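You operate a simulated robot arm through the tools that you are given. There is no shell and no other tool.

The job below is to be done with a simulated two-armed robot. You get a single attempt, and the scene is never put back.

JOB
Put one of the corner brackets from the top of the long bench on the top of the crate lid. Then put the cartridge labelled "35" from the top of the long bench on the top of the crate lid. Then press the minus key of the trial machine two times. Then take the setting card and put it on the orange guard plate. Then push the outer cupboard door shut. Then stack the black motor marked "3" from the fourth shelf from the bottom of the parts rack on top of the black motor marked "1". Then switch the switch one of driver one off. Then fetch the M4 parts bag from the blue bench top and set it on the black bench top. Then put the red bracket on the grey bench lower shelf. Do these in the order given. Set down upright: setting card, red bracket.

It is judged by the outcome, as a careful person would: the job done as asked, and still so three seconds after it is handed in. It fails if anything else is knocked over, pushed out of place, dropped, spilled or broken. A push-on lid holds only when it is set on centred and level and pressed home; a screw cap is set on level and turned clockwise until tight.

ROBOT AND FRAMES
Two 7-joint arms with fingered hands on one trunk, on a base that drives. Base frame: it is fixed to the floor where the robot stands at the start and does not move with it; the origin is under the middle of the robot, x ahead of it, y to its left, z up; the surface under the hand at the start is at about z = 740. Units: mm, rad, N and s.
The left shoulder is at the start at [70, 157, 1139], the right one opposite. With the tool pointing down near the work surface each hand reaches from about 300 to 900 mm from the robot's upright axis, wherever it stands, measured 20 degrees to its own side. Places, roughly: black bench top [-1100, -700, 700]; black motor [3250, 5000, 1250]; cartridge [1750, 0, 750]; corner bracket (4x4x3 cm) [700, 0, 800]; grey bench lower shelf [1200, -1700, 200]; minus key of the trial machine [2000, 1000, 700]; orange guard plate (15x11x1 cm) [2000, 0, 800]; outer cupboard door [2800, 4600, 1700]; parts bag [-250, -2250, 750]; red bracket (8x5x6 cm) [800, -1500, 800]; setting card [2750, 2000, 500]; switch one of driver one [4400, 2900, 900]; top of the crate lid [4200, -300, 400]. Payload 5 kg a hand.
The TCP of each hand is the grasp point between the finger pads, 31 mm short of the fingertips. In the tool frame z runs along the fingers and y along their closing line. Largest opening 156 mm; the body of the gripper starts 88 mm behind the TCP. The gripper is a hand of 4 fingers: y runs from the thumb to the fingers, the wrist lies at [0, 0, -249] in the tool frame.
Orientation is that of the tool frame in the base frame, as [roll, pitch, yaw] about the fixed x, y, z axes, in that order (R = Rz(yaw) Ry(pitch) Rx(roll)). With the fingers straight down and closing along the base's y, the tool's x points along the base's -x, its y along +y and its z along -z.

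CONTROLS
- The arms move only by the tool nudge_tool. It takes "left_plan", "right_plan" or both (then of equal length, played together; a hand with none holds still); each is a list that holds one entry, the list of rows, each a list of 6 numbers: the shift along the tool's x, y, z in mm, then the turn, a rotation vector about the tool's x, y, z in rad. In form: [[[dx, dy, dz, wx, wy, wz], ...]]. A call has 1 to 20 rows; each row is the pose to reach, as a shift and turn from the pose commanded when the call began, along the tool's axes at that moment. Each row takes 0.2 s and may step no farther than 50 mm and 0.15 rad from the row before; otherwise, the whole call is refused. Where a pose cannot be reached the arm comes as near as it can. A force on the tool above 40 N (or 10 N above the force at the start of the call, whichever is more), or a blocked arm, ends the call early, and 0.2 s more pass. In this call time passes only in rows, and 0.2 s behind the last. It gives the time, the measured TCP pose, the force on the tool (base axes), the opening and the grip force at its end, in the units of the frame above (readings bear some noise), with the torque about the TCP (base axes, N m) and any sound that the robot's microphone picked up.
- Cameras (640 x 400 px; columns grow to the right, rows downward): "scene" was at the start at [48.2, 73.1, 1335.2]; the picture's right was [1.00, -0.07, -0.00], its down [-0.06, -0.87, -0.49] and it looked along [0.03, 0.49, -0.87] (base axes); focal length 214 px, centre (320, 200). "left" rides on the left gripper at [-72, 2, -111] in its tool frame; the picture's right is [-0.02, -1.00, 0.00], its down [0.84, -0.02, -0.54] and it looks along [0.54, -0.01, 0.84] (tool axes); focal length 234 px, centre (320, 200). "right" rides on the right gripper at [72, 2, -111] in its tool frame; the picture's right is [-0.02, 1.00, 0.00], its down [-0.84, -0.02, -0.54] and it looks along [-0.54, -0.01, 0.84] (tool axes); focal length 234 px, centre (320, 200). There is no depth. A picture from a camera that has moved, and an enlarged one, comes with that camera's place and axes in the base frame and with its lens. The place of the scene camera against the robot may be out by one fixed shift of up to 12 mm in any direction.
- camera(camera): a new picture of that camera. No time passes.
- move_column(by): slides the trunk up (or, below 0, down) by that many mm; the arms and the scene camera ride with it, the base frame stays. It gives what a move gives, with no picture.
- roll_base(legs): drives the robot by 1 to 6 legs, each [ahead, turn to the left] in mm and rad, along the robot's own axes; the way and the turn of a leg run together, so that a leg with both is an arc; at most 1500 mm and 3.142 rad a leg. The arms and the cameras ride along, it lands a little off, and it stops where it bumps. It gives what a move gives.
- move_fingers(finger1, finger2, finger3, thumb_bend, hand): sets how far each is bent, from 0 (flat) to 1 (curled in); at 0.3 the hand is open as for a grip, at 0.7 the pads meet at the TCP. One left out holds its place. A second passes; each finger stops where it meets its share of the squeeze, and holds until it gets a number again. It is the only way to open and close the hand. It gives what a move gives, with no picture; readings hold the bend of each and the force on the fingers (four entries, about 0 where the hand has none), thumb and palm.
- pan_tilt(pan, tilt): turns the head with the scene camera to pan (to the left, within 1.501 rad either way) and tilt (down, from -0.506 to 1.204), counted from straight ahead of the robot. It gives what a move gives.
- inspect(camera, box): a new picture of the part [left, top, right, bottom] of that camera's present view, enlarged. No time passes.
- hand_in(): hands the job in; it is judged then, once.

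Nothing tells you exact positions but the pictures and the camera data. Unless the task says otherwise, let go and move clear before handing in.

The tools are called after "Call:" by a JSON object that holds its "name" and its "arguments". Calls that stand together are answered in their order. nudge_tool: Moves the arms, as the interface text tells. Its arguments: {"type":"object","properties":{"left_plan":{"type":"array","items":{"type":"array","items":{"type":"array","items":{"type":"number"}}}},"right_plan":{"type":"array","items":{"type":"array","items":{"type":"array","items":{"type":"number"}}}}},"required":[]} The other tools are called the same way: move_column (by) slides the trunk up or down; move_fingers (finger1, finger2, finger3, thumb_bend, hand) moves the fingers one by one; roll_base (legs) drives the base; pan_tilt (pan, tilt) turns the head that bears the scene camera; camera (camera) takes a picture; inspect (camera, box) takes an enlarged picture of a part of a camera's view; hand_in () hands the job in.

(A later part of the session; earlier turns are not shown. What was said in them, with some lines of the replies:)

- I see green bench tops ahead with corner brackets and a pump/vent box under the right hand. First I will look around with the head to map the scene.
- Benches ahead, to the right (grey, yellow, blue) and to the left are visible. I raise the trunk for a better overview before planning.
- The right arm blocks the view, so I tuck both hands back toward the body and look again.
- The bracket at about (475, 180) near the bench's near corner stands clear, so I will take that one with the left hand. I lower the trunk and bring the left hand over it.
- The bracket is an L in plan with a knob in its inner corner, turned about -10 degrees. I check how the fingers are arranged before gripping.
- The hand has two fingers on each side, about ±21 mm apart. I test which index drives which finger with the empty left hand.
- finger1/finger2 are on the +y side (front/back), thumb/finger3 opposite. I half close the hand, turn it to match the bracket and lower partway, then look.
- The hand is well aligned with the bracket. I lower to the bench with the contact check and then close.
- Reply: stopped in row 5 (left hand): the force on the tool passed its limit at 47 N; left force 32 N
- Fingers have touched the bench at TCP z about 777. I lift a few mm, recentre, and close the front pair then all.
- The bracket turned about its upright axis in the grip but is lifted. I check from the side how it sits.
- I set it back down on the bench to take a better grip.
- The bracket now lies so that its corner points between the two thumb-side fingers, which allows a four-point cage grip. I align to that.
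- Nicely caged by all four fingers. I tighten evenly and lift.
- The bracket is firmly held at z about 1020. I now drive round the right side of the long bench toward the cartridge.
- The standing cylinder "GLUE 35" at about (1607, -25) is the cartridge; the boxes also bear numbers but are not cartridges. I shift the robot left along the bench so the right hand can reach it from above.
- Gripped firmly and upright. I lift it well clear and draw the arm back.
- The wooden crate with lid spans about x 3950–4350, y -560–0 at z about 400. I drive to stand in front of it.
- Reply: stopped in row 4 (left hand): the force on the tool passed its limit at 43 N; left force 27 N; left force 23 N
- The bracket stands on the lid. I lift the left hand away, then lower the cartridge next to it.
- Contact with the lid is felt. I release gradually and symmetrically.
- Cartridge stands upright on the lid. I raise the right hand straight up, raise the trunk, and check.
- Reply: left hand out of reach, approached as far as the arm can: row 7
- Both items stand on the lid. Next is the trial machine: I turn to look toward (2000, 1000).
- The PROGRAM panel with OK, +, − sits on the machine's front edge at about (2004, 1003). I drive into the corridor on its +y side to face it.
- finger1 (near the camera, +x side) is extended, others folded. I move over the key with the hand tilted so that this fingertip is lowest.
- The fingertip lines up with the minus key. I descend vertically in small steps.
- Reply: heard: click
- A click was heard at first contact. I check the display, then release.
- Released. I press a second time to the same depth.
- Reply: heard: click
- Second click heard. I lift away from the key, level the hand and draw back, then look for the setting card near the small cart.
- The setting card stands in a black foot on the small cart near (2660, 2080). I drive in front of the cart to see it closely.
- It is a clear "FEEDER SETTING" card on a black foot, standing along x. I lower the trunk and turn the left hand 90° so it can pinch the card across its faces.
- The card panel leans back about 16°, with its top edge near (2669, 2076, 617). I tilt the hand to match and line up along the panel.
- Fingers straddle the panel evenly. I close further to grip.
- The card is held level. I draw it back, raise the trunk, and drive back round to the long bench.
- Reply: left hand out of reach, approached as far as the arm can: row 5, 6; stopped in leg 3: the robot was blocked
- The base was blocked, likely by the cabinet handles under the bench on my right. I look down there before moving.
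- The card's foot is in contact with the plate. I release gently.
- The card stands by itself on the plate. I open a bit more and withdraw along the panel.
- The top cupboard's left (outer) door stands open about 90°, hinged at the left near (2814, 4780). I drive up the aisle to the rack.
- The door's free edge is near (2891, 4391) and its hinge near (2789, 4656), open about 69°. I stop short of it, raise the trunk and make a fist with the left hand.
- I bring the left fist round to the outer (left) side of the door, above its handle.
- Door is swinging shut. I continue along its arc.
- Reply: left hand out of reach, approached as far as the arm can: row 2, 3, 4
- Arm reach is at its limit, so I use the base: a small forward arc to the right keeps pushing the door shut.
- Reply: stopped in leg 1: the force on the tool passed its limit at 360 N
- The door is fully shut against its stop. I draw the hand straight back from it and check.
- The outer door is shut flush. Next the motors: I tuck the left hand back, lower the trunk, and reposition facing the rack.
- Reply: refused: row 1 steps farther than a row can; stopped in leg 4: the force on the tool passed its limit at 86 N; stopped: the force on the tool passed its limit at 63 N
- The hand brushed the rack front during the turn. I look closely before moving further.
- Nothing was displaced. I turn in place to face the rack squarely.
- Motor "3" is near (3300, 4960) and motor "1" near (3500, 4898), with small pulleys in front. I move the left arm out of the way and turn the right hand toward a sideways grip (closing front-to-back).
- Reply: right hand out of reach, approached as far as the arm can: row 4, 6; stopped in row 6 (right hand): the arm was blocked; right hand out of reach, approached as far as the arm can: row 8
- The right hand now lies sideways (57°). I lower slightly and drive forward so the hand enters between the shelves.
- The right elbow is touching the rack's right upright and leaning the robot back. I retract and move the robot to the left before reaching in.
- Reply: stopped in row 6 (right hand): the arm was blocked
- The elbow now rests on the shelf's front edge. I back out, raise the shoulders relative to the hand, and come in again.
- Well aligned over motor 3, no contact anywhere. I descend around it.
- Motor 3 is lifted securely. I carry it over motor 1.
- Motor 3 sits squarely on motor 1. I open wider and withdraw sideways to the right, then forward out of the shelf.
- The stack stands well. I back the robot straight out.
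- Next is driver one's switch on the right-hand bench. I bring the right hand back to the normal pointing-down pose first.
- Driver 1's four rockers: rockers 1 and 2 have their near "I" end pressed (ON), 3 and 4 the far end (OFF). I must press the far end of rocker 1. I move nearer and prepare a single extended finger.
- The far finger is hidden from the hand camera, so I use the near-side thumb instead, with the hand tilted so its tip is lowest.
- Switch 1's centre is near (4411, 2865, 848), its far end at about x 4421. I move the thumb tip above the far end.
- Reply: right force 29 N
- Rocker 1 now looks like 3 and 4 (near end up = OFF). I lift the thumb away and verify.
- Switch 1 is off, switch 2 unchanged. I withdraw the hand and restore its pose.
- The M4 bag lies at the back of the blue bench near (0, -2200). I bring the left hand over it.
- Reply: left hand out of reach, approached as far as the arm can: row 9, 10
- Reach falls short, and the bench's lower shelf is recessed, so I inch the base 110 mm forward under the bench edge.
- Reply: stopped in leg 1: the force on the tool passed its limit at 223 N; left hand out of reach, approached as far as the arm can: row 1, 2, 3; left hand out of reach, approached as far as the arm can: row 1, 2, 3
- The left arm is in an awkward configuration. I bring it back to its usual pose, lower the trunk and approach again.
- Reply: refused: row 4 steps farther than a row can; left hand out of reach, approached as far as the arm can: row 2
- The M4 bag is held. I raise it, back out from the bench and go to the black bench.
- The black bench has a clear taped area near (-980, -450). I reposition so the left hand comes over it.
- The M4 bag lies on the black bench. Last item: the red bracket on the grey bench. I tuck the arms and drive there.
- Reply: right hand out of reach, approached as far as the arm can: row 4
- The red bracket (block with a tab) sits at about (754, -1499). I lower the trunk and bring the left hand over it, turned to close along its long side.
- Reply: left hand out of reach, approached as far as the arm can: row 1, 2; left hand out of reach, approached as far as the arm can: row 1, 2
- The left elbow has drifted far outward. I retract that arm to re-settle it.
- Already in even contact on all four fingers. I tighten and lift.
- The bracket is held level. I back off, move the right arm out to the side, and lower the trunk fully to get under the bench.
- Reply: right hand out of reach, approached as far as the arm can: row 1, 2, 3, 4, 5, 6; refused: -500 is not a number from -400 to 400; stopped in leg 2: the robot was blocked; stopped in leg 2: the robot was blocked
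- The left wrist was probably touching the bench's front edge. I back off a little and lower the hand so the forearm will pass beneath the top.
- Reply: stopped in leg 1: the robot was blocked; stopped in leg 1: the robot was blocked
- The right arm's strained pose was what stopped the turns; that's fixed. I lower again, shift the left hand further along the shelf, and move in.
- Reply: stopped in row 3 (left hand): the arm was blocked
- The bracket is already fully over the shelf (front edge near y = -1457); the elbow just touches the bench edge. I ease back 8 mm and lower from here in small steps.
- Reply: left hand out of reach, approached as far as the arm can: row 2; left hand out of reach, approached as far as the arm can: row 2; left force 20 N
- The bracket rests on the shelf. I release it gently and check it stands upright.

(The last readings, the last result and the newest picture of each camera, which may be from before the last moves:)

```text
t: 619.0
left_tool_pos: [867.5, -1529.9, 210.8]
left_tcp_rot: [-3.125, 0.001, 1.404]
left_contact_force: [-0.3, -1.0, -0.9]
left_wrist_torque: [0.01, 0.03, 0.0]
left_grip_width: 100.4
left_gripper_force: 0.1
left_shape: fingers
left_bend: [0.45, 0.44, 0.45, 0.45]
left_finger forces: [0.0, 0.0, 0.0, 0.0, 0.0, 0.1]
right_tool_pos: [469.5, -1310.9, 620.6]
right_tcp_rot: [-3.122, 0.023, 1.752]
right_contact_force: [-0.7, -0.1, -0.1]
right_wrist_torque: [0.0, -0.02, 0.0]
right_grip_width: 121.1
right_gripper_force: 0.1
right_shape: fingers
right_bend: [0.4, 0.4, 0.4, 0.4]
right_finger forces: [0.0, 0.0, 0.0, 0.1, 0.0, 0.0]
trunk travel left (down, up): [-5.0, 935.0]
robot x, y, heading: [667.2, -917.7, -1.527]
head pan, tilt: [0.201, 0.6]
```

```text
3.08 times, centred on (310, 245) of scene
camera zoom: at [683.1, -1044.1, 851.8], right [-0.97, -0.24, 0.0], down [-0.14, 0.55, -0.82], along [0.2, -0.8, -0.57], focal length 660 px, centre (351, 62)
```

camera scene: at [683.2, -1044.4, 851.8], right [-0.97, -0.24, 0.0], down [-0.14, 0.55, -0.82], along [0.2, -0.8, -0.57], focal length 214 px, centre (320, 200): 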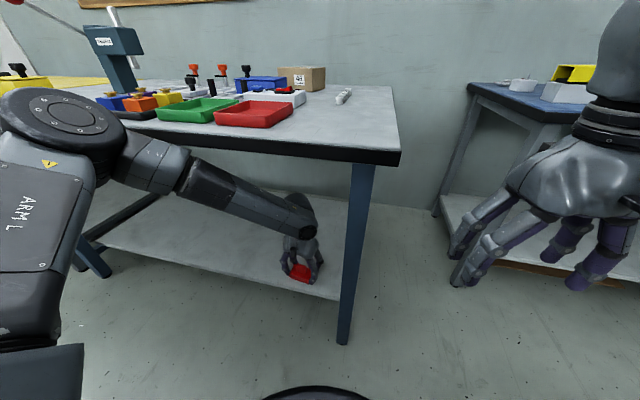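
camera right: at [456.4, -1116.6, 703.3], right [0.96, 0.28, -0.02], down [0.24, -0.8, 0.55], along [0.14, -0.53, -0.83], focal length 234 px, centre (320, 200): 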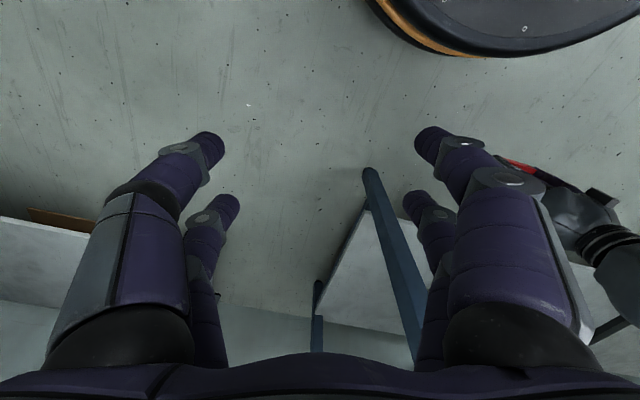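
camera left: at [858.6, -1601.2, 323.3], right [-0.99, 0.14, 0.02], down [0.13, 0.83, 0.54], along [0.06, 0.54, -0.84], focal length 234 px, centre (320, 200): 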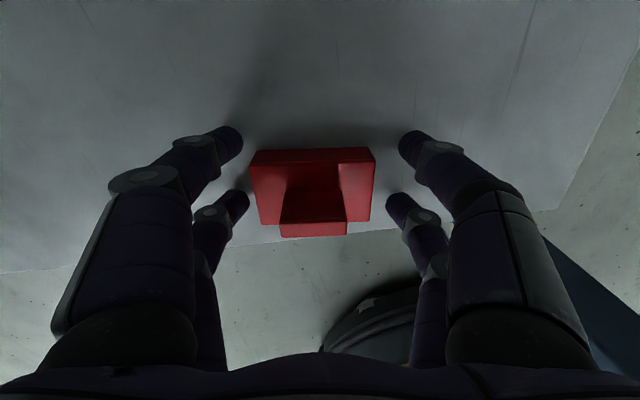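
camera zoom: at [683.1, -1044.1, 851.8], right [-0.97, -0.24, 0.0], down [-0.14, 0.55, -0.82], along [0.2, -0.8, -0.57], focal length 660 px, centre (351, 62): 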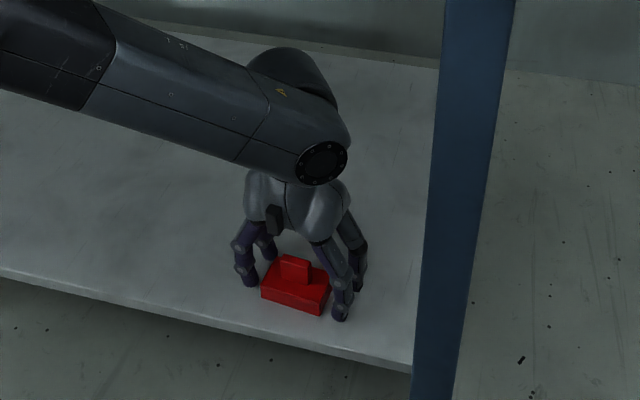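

The bracket stands upright well inside the shelf. I slide the open hand straight back along its ends, then reverse the base out.

Call:
{"name": "nudge_tool", "arguments": {"left_plan": [[[10, 0, -3, 0, 0, 0], [35, 0, -5, 0, 0, 0], [65, 0, -6, 0, 0, 0], [95, 0, -8, 0, 0, 0]]]}}

Call:
{"name": "camera", "arguments": {"camera": "left"}}

Call:
{"name": "inspect", "arguments": {"camera": "scene", "box": [250, 180, 370, 310]}}

```text
t: 620.0
left_tool_pos: [884.0, -1438.5, 217.6]
left_tcp_rot: [-3.125, 0.002, 1.403]
left_contact_force: [-0.5, -0.4, -0.2]
left_wrist_torque: [-0.03, 0.0, -0.01]
left_grip_width: 100.5
left_gripper_force: 0.0
left_shape: fingers
left_bend: [0.45, 0.44, 0.45, 0.45]
left_finger forces: [0.1, 0.0, 0.0, 0.0, 0.1, 0.0]
right_tool_pos: [471.0, -1312.4, 621.8]
right_tcp_rot: [-3.123, 0.022, 1.75]
right_contact_force: [0.6, 0.3, 0.0]
right_wrist_torque: [0.02, 0.0, 0.01]
right_grip_width: 121.1
right_gripper_force: 0.1
right_shape: fingers
right_bend: [0.4, 0.4, 0.4, 0.4]
right_finger forces: [0.0, 0.0, 0.0, 0.1, 0.1, 0.1]
trunk travel left (down, up): [-5.0, 935.0]
robot x, y, heading: [664.9, -921.5, -1.528]
head pan, tilt: [0.201, 0.6]
```

```text
taken
camera left: at [875.1, -1511.8, 330.6], right [-0.99, 0.14, 0.02], down [0.13, 0.83, 0.54], along [0.06, 0.54, -0.84], focal length 234 px, centre (320, 200)
```

left: 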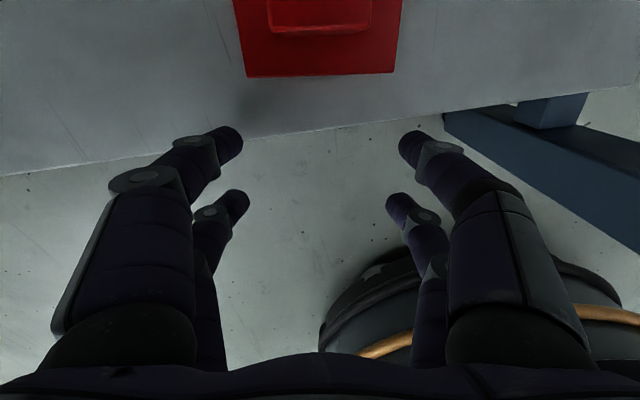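

```text
3.08 times, centred on (310, 245) of scene
camera zoom: at [683.1, -1044.2, 851.8], right [-0.97, -0.24, 0.0], down [-0.14, 0.55, -0.82], along [0.2, -0.8, -0.57], focal length 660 px, centre (351, 62)
```

zoom: 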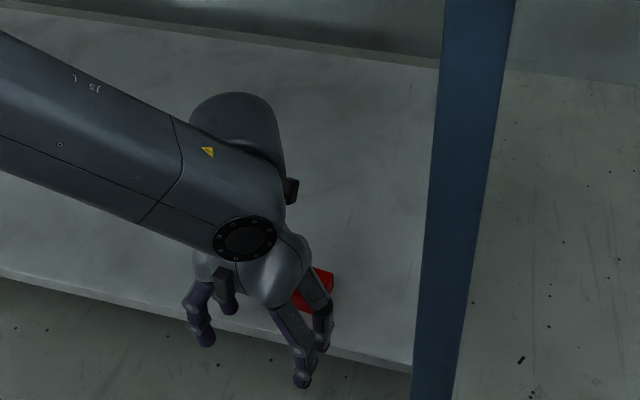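

Call:
{"name": "roll_base", "arguments": {"legs": [[-300, 0]]}}

Call:
{"name": "camera", "arguments": {"camera": "scene"}}

Call:
{"name": "inspect", "arguments": {"camera": "scene", "box": [240, 170, 380, 290]}}

```text
t: 622.0
left_tool_pos: [869.8, -1134.4, 218.9]
left_tcp_rot: [-3.125, 0.0, 1.398]
left_contact_force: [-0.2, 0.1, -0.5]
left_wrist_torque: [0.01, 0.0, 0.0]
left_grip_width: 100.3
left_gripper_force: 0.0
left_shape: fingers
left_bend: [0.45, 0.44, 0.45, 0.45]
left_finger forces: [0.1, 0.0, 0.0, 0.1, 0.1, 0.0]
right_tool_pos: [456.4, -1005.3, 622.0]
right_tcp_rot: [-3.122, 0.023, 1.746]
right_contact_force: [-0.5, -0.1, -0.6]
right_wrist_torque: [0.02, 0.04, 0.0]
right_grip_width: 121.3
right_gripper_force: 0.2
right_shape: fingers
right_bend: [0.4, 0.4, 0.4, 0.4]
right_finger forces: [0.1, 0.0, 0.0, 0.0, 0.0, 0.1]
trunk travel left (down, up): [-5.0, 935.0]
robot x, y, heading: [654.8, -607.3, -1.536]
head pan, tilt: [0.201, 0.6]
```

```text
taken
camera scene: at [670.5, -738.3, 851.8], right [-0.97, -0.24, 0.0], down [-0.13, 0.55, -0.82], along [0.19, -0.8, -0.57], focal length 214 px, centre (320, 200)
```

scene: 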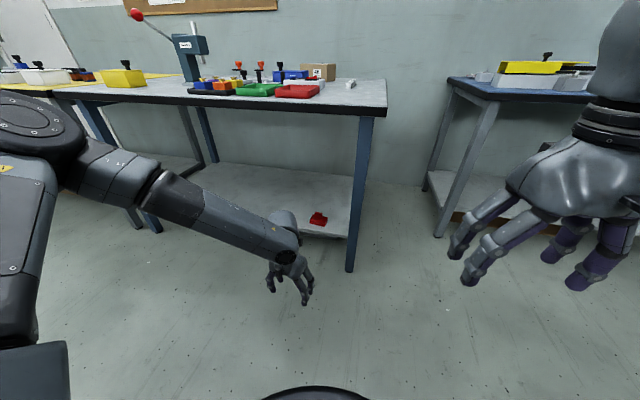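

```text
3.33 times, centred on (310, 230) of scene
camera zoom: at [670.5, -738.3, 851.8], right [-0.97, -0.24, 0.0], down [-0.13, 0.55, -0.82], along [0.19, -0.8, -0.57], focal length 715 px, centre (353, 100)
```

zoom: 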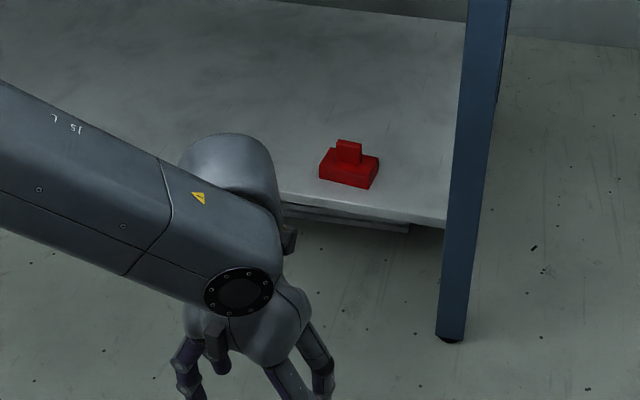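

All tasks are placed. I raise the trunk and take a look back over the long bench to make sure nothing was disturbed.

Call:
{"name": "roll_base", "arguments": {"legs": [[130, 0]]}}

Call:
{"name": "move_column", "arguments": {"by": 400}}

Call:
{"name": "move_column", "arguments": {"by": 300}}

Call:
{"name": "pan_tilt", "arguments": {"pan": 1.5, "tilt": 0.5}}

Call:
{"name": "camera", "arguments": {"camera": "scene"}}

```text
t: 623.3
left_tool_pos: [876.4, -1265.9, 218.2]
left_tcp_rot: [-3.125, 0.0, 1.402]
left_contact_force: [0.8, -0.1, 0.3]
left_wrist_torque: [-0.02, 0.03, 0.01]
left_grip_width: 100.4
left_gripper_force: 0.1
left_shape: fingers
left_bend: [0.45, 0.44, 0.45, 0.45]
left_finger forces: [0.0, 0.0, 0.1, 0.0, 0.1, 0.0]
right_tool_pos: [460.7, -1136.2, 621.6]
right_tcp_rot: [-3.123, 0.022, 1.749]
right_contact_force: [0.0, 0.4, -1.5]
right_wrist_torque: [0.0, 0.03, 0.0]
right_grip_width: 121.1
right_gripper_force: 0.0
right_shape: fingers
right_bend: [0.4, 0.4, 0.4, 0.4]
right_finger forces: [0.0, 0.0, 0.0, 0.0, 0.0, 0.0]
trunk travel left (down, up): [-5.0, 935.0]
robot x, y, heading: [660.9, -743.2, -1.532]
head pan, tilt: [0.201, 0.6]
```

```text
t: 627.2
left_tool_pos: [877.1, -1265.7, 618.8]
left_tcp_rot: [-3.125, 0.0, 1.402]
left_contact_force: [-0.2, -0.4, 0.4]
left_wrist_torque: [0.0, 0.01, 0.01]
left_grip_width: 100.5
left_gripper_force: 0.0
left_shape: fingers
left_bend: [0.45, 0.44, 0.45, 0.45]
left_finger forces: [0.1, 0.0, 0.0, 0.1, 0.0, 0.0]
right_tool_pos: [463.2, -1136.5, 1021.4]
right_tcp_rot: [-3.122, 0.022, 1.748]
right_contact_force: [-1.8, 0.4, -0.2]
right_wrist_torque: [0.01, 0.03, 0.03]
right_grip_width: 121.2
right_gripper_force: 0.2
right_shape: fingers
right_bend: [0.4, 0.4, 0.4, 0.4]
right_finger forces: [0.0, 0.1, 0.0, 0.0, 0.1, 0.1]
trunk travel left (down, up): [-405.0, 535.0]
robot x, y, heading: [660.0, -740.7, -1.531]
head pan, tilt: [0.201, 0.6]
```

```text
t: 630.2
left_tool_pos: [875.9, -1265.0, 918.1]
left_tcp_rot: [-3.125, 0.0, 1.401]
left_contact_force: [0.4, 0.0, -0.2]
left_wrist_torque: [-0.02, -0.02, 0.01]
left_grip_width: 100.4
left_gripper_force: 0.0
left_shape: fingers
left_bend: [0.45, 0.44, 0.45, 0.45]
left_finger forces: [0.0, 0.0, 0.1, 0.1, 0.0, 0.0]
right_tool_pos: [462.0, -1135.4, 1322.0]
right_tcp_rot: [-3.122, 0.022, 1.749]
right_contact_force: [1.0, 0.5, 0.0]
right_wrist_torque: [-0.01, 0.0, 0.0]
right_grip_width: 121.0
right_gripper_force: 0.0
right_shape: fingers
right_bend: [0.4, 0.4, 0.4, 0.4]
right_finger forces: [0.1, 0.0, 0.0, 0.0, 0.0, 0.1]
trunk travel left (down, up): [-705.0, 235.0]
robot x, y, heading: [659.5, -743.6, -1.526]
head pan, tilt: [0.201, 0.6]
```

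```text
t: 631.6
left_tool_pos: [876.1, -1265.5, 918.0]
left_tcp_rot: [-3.124, 0.0, 1.399]
left_contact_force: [0.6, 0.0, 0.3]
left_wrist_torque: [0.0, -0.01, 0.02]
left_grip_width: 100.2
left_gripper_force: 0.0
left_shape: fingers
left_bend: [0.45, 0.44, 0.45, 0.45]
left_finger forces: [0.0, 0.1, 0.0, 0.1, 0.0, 0.0]
right_tool_pos: [462.3, -1136.5, 1322.7]
right_tcp_rot: [-3.123, 0.025, 1.748]
right_contact_force: [-0.2, -0.1, -0.4]
right_wrist_torque: [0.0, 0.0, 0.03]
right_grip_width: 121.1
right_gripper_force: 0.0
right_shape: fingers
right_bend: [0.4, 0.4, 0.4, 0.4]
right_finger forces: [0.0, 0.1, 0.1, 0.0, 0.1, 0.0]
trunk travel left (down, up): [-705.0, 235.0]
robot x, y, heading: [656.4, -741.9, -1.53]
head pan, tilt: [1.499, 0.499]
```

```text
taken
camera scene: at [745.8, -786.6, 1560.9], right [-0.03, -1.0, 0.0], down [-0.48, 0.02, -0.88], along [0.88, -0.03, -0.48], focal length 214 px, centre (320, 200)
```

scene: 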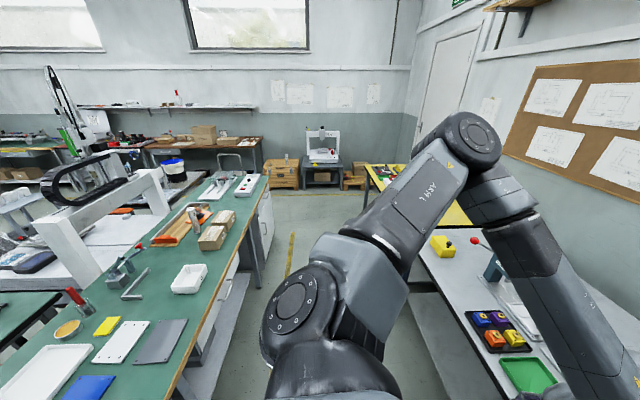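

Call:
{"name": "inspect", "arguments": {"camera": "scene", "box": [140, 150, 330, 270]}}

Call:
{"name": "inspect", "arguments": {"camera": "scene", "box": [250, 130, 360, 200]}}

```text
3.33 times, centred on (235, 210) of scene
camera zoom: at [745.8, -786.6, 1560.9], right [-0.03, -1.0, 0.0], down [-0.48, 0.02, -0.88], along [0.88, -0.03, -0.48], focal length 715 px, centre (603, 167)
```

zoom: 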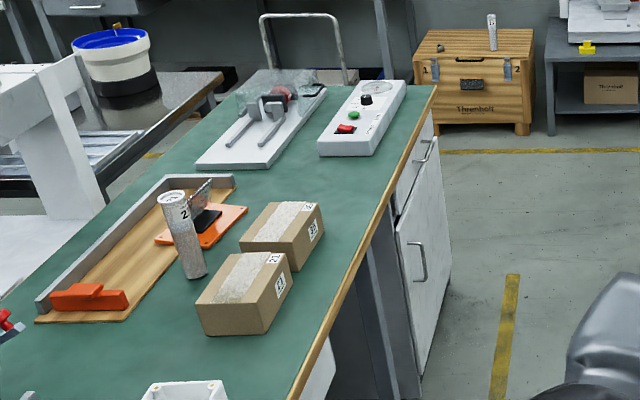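

```text
5.71 times, centred on (305, 165) of scene
camera zoom: at [745.8, -786.6, 1560.9], right [-0.03, -1.0, 0.0], down [-0.48, 0.02, -0.88], along [0.88, -0.03, -0.48], focal length 1226 px, centre (406, 400)
```

zoom: 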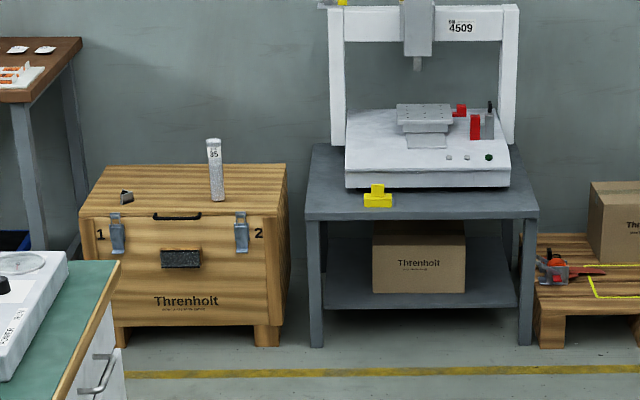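

The bracket and cartridge stand on the crate lid, and the card stands on the orange plate. The red bracket is upright on the lower shelf, and both hands are empty and clear. I hand in the job.

Call:
{"name": "hand_in", "arguments": {}}

```text
The job is handed in.
```

I did all nine steps in the order given and handed the job in; both hands were empty and clear. The hand-in only confirmed receipt, so I don't know yet how it was judged.

| Step | Where it ended up |
|---|---|
| Corner bracket | On the crate lid; seen there at the end |
| Cartridge "35" (the glue tube, not the box with the same number) | Standing on the crate lid; seen there at the end |
| Minus key, trial machine | Pressed twice; a click was heard each time, but the display stayed dark |
| Setting card | Standing upright on the orange guard plate |
| Outer cupboard door | Shut flush |
| Motor "3" on motor "1" | Stacked squarely on the fourth shelf |
| Switch one of driver one | Far end pressed, now in the same position as switches three and four, which I took as off; switch two unchanged |
| M4 parts bag | On the black bench top, inside the yellow-taped area |
| Red bracket | Upright on the grey bench lower shelf |

**Contacts:** The robot bumped or brushed fixed things several times:
- the cabinet side of the long bench
- the front of the parts rack and its right upright
- the wall behind the blue bench
- the grey bench edge

The cupboard door also came home hard, at about 360 N, when I used the base to push it. I looked at nearby items after most of these contacts, and took a final look down the long bench to the crate. I saw nothing knocked over or out of place.
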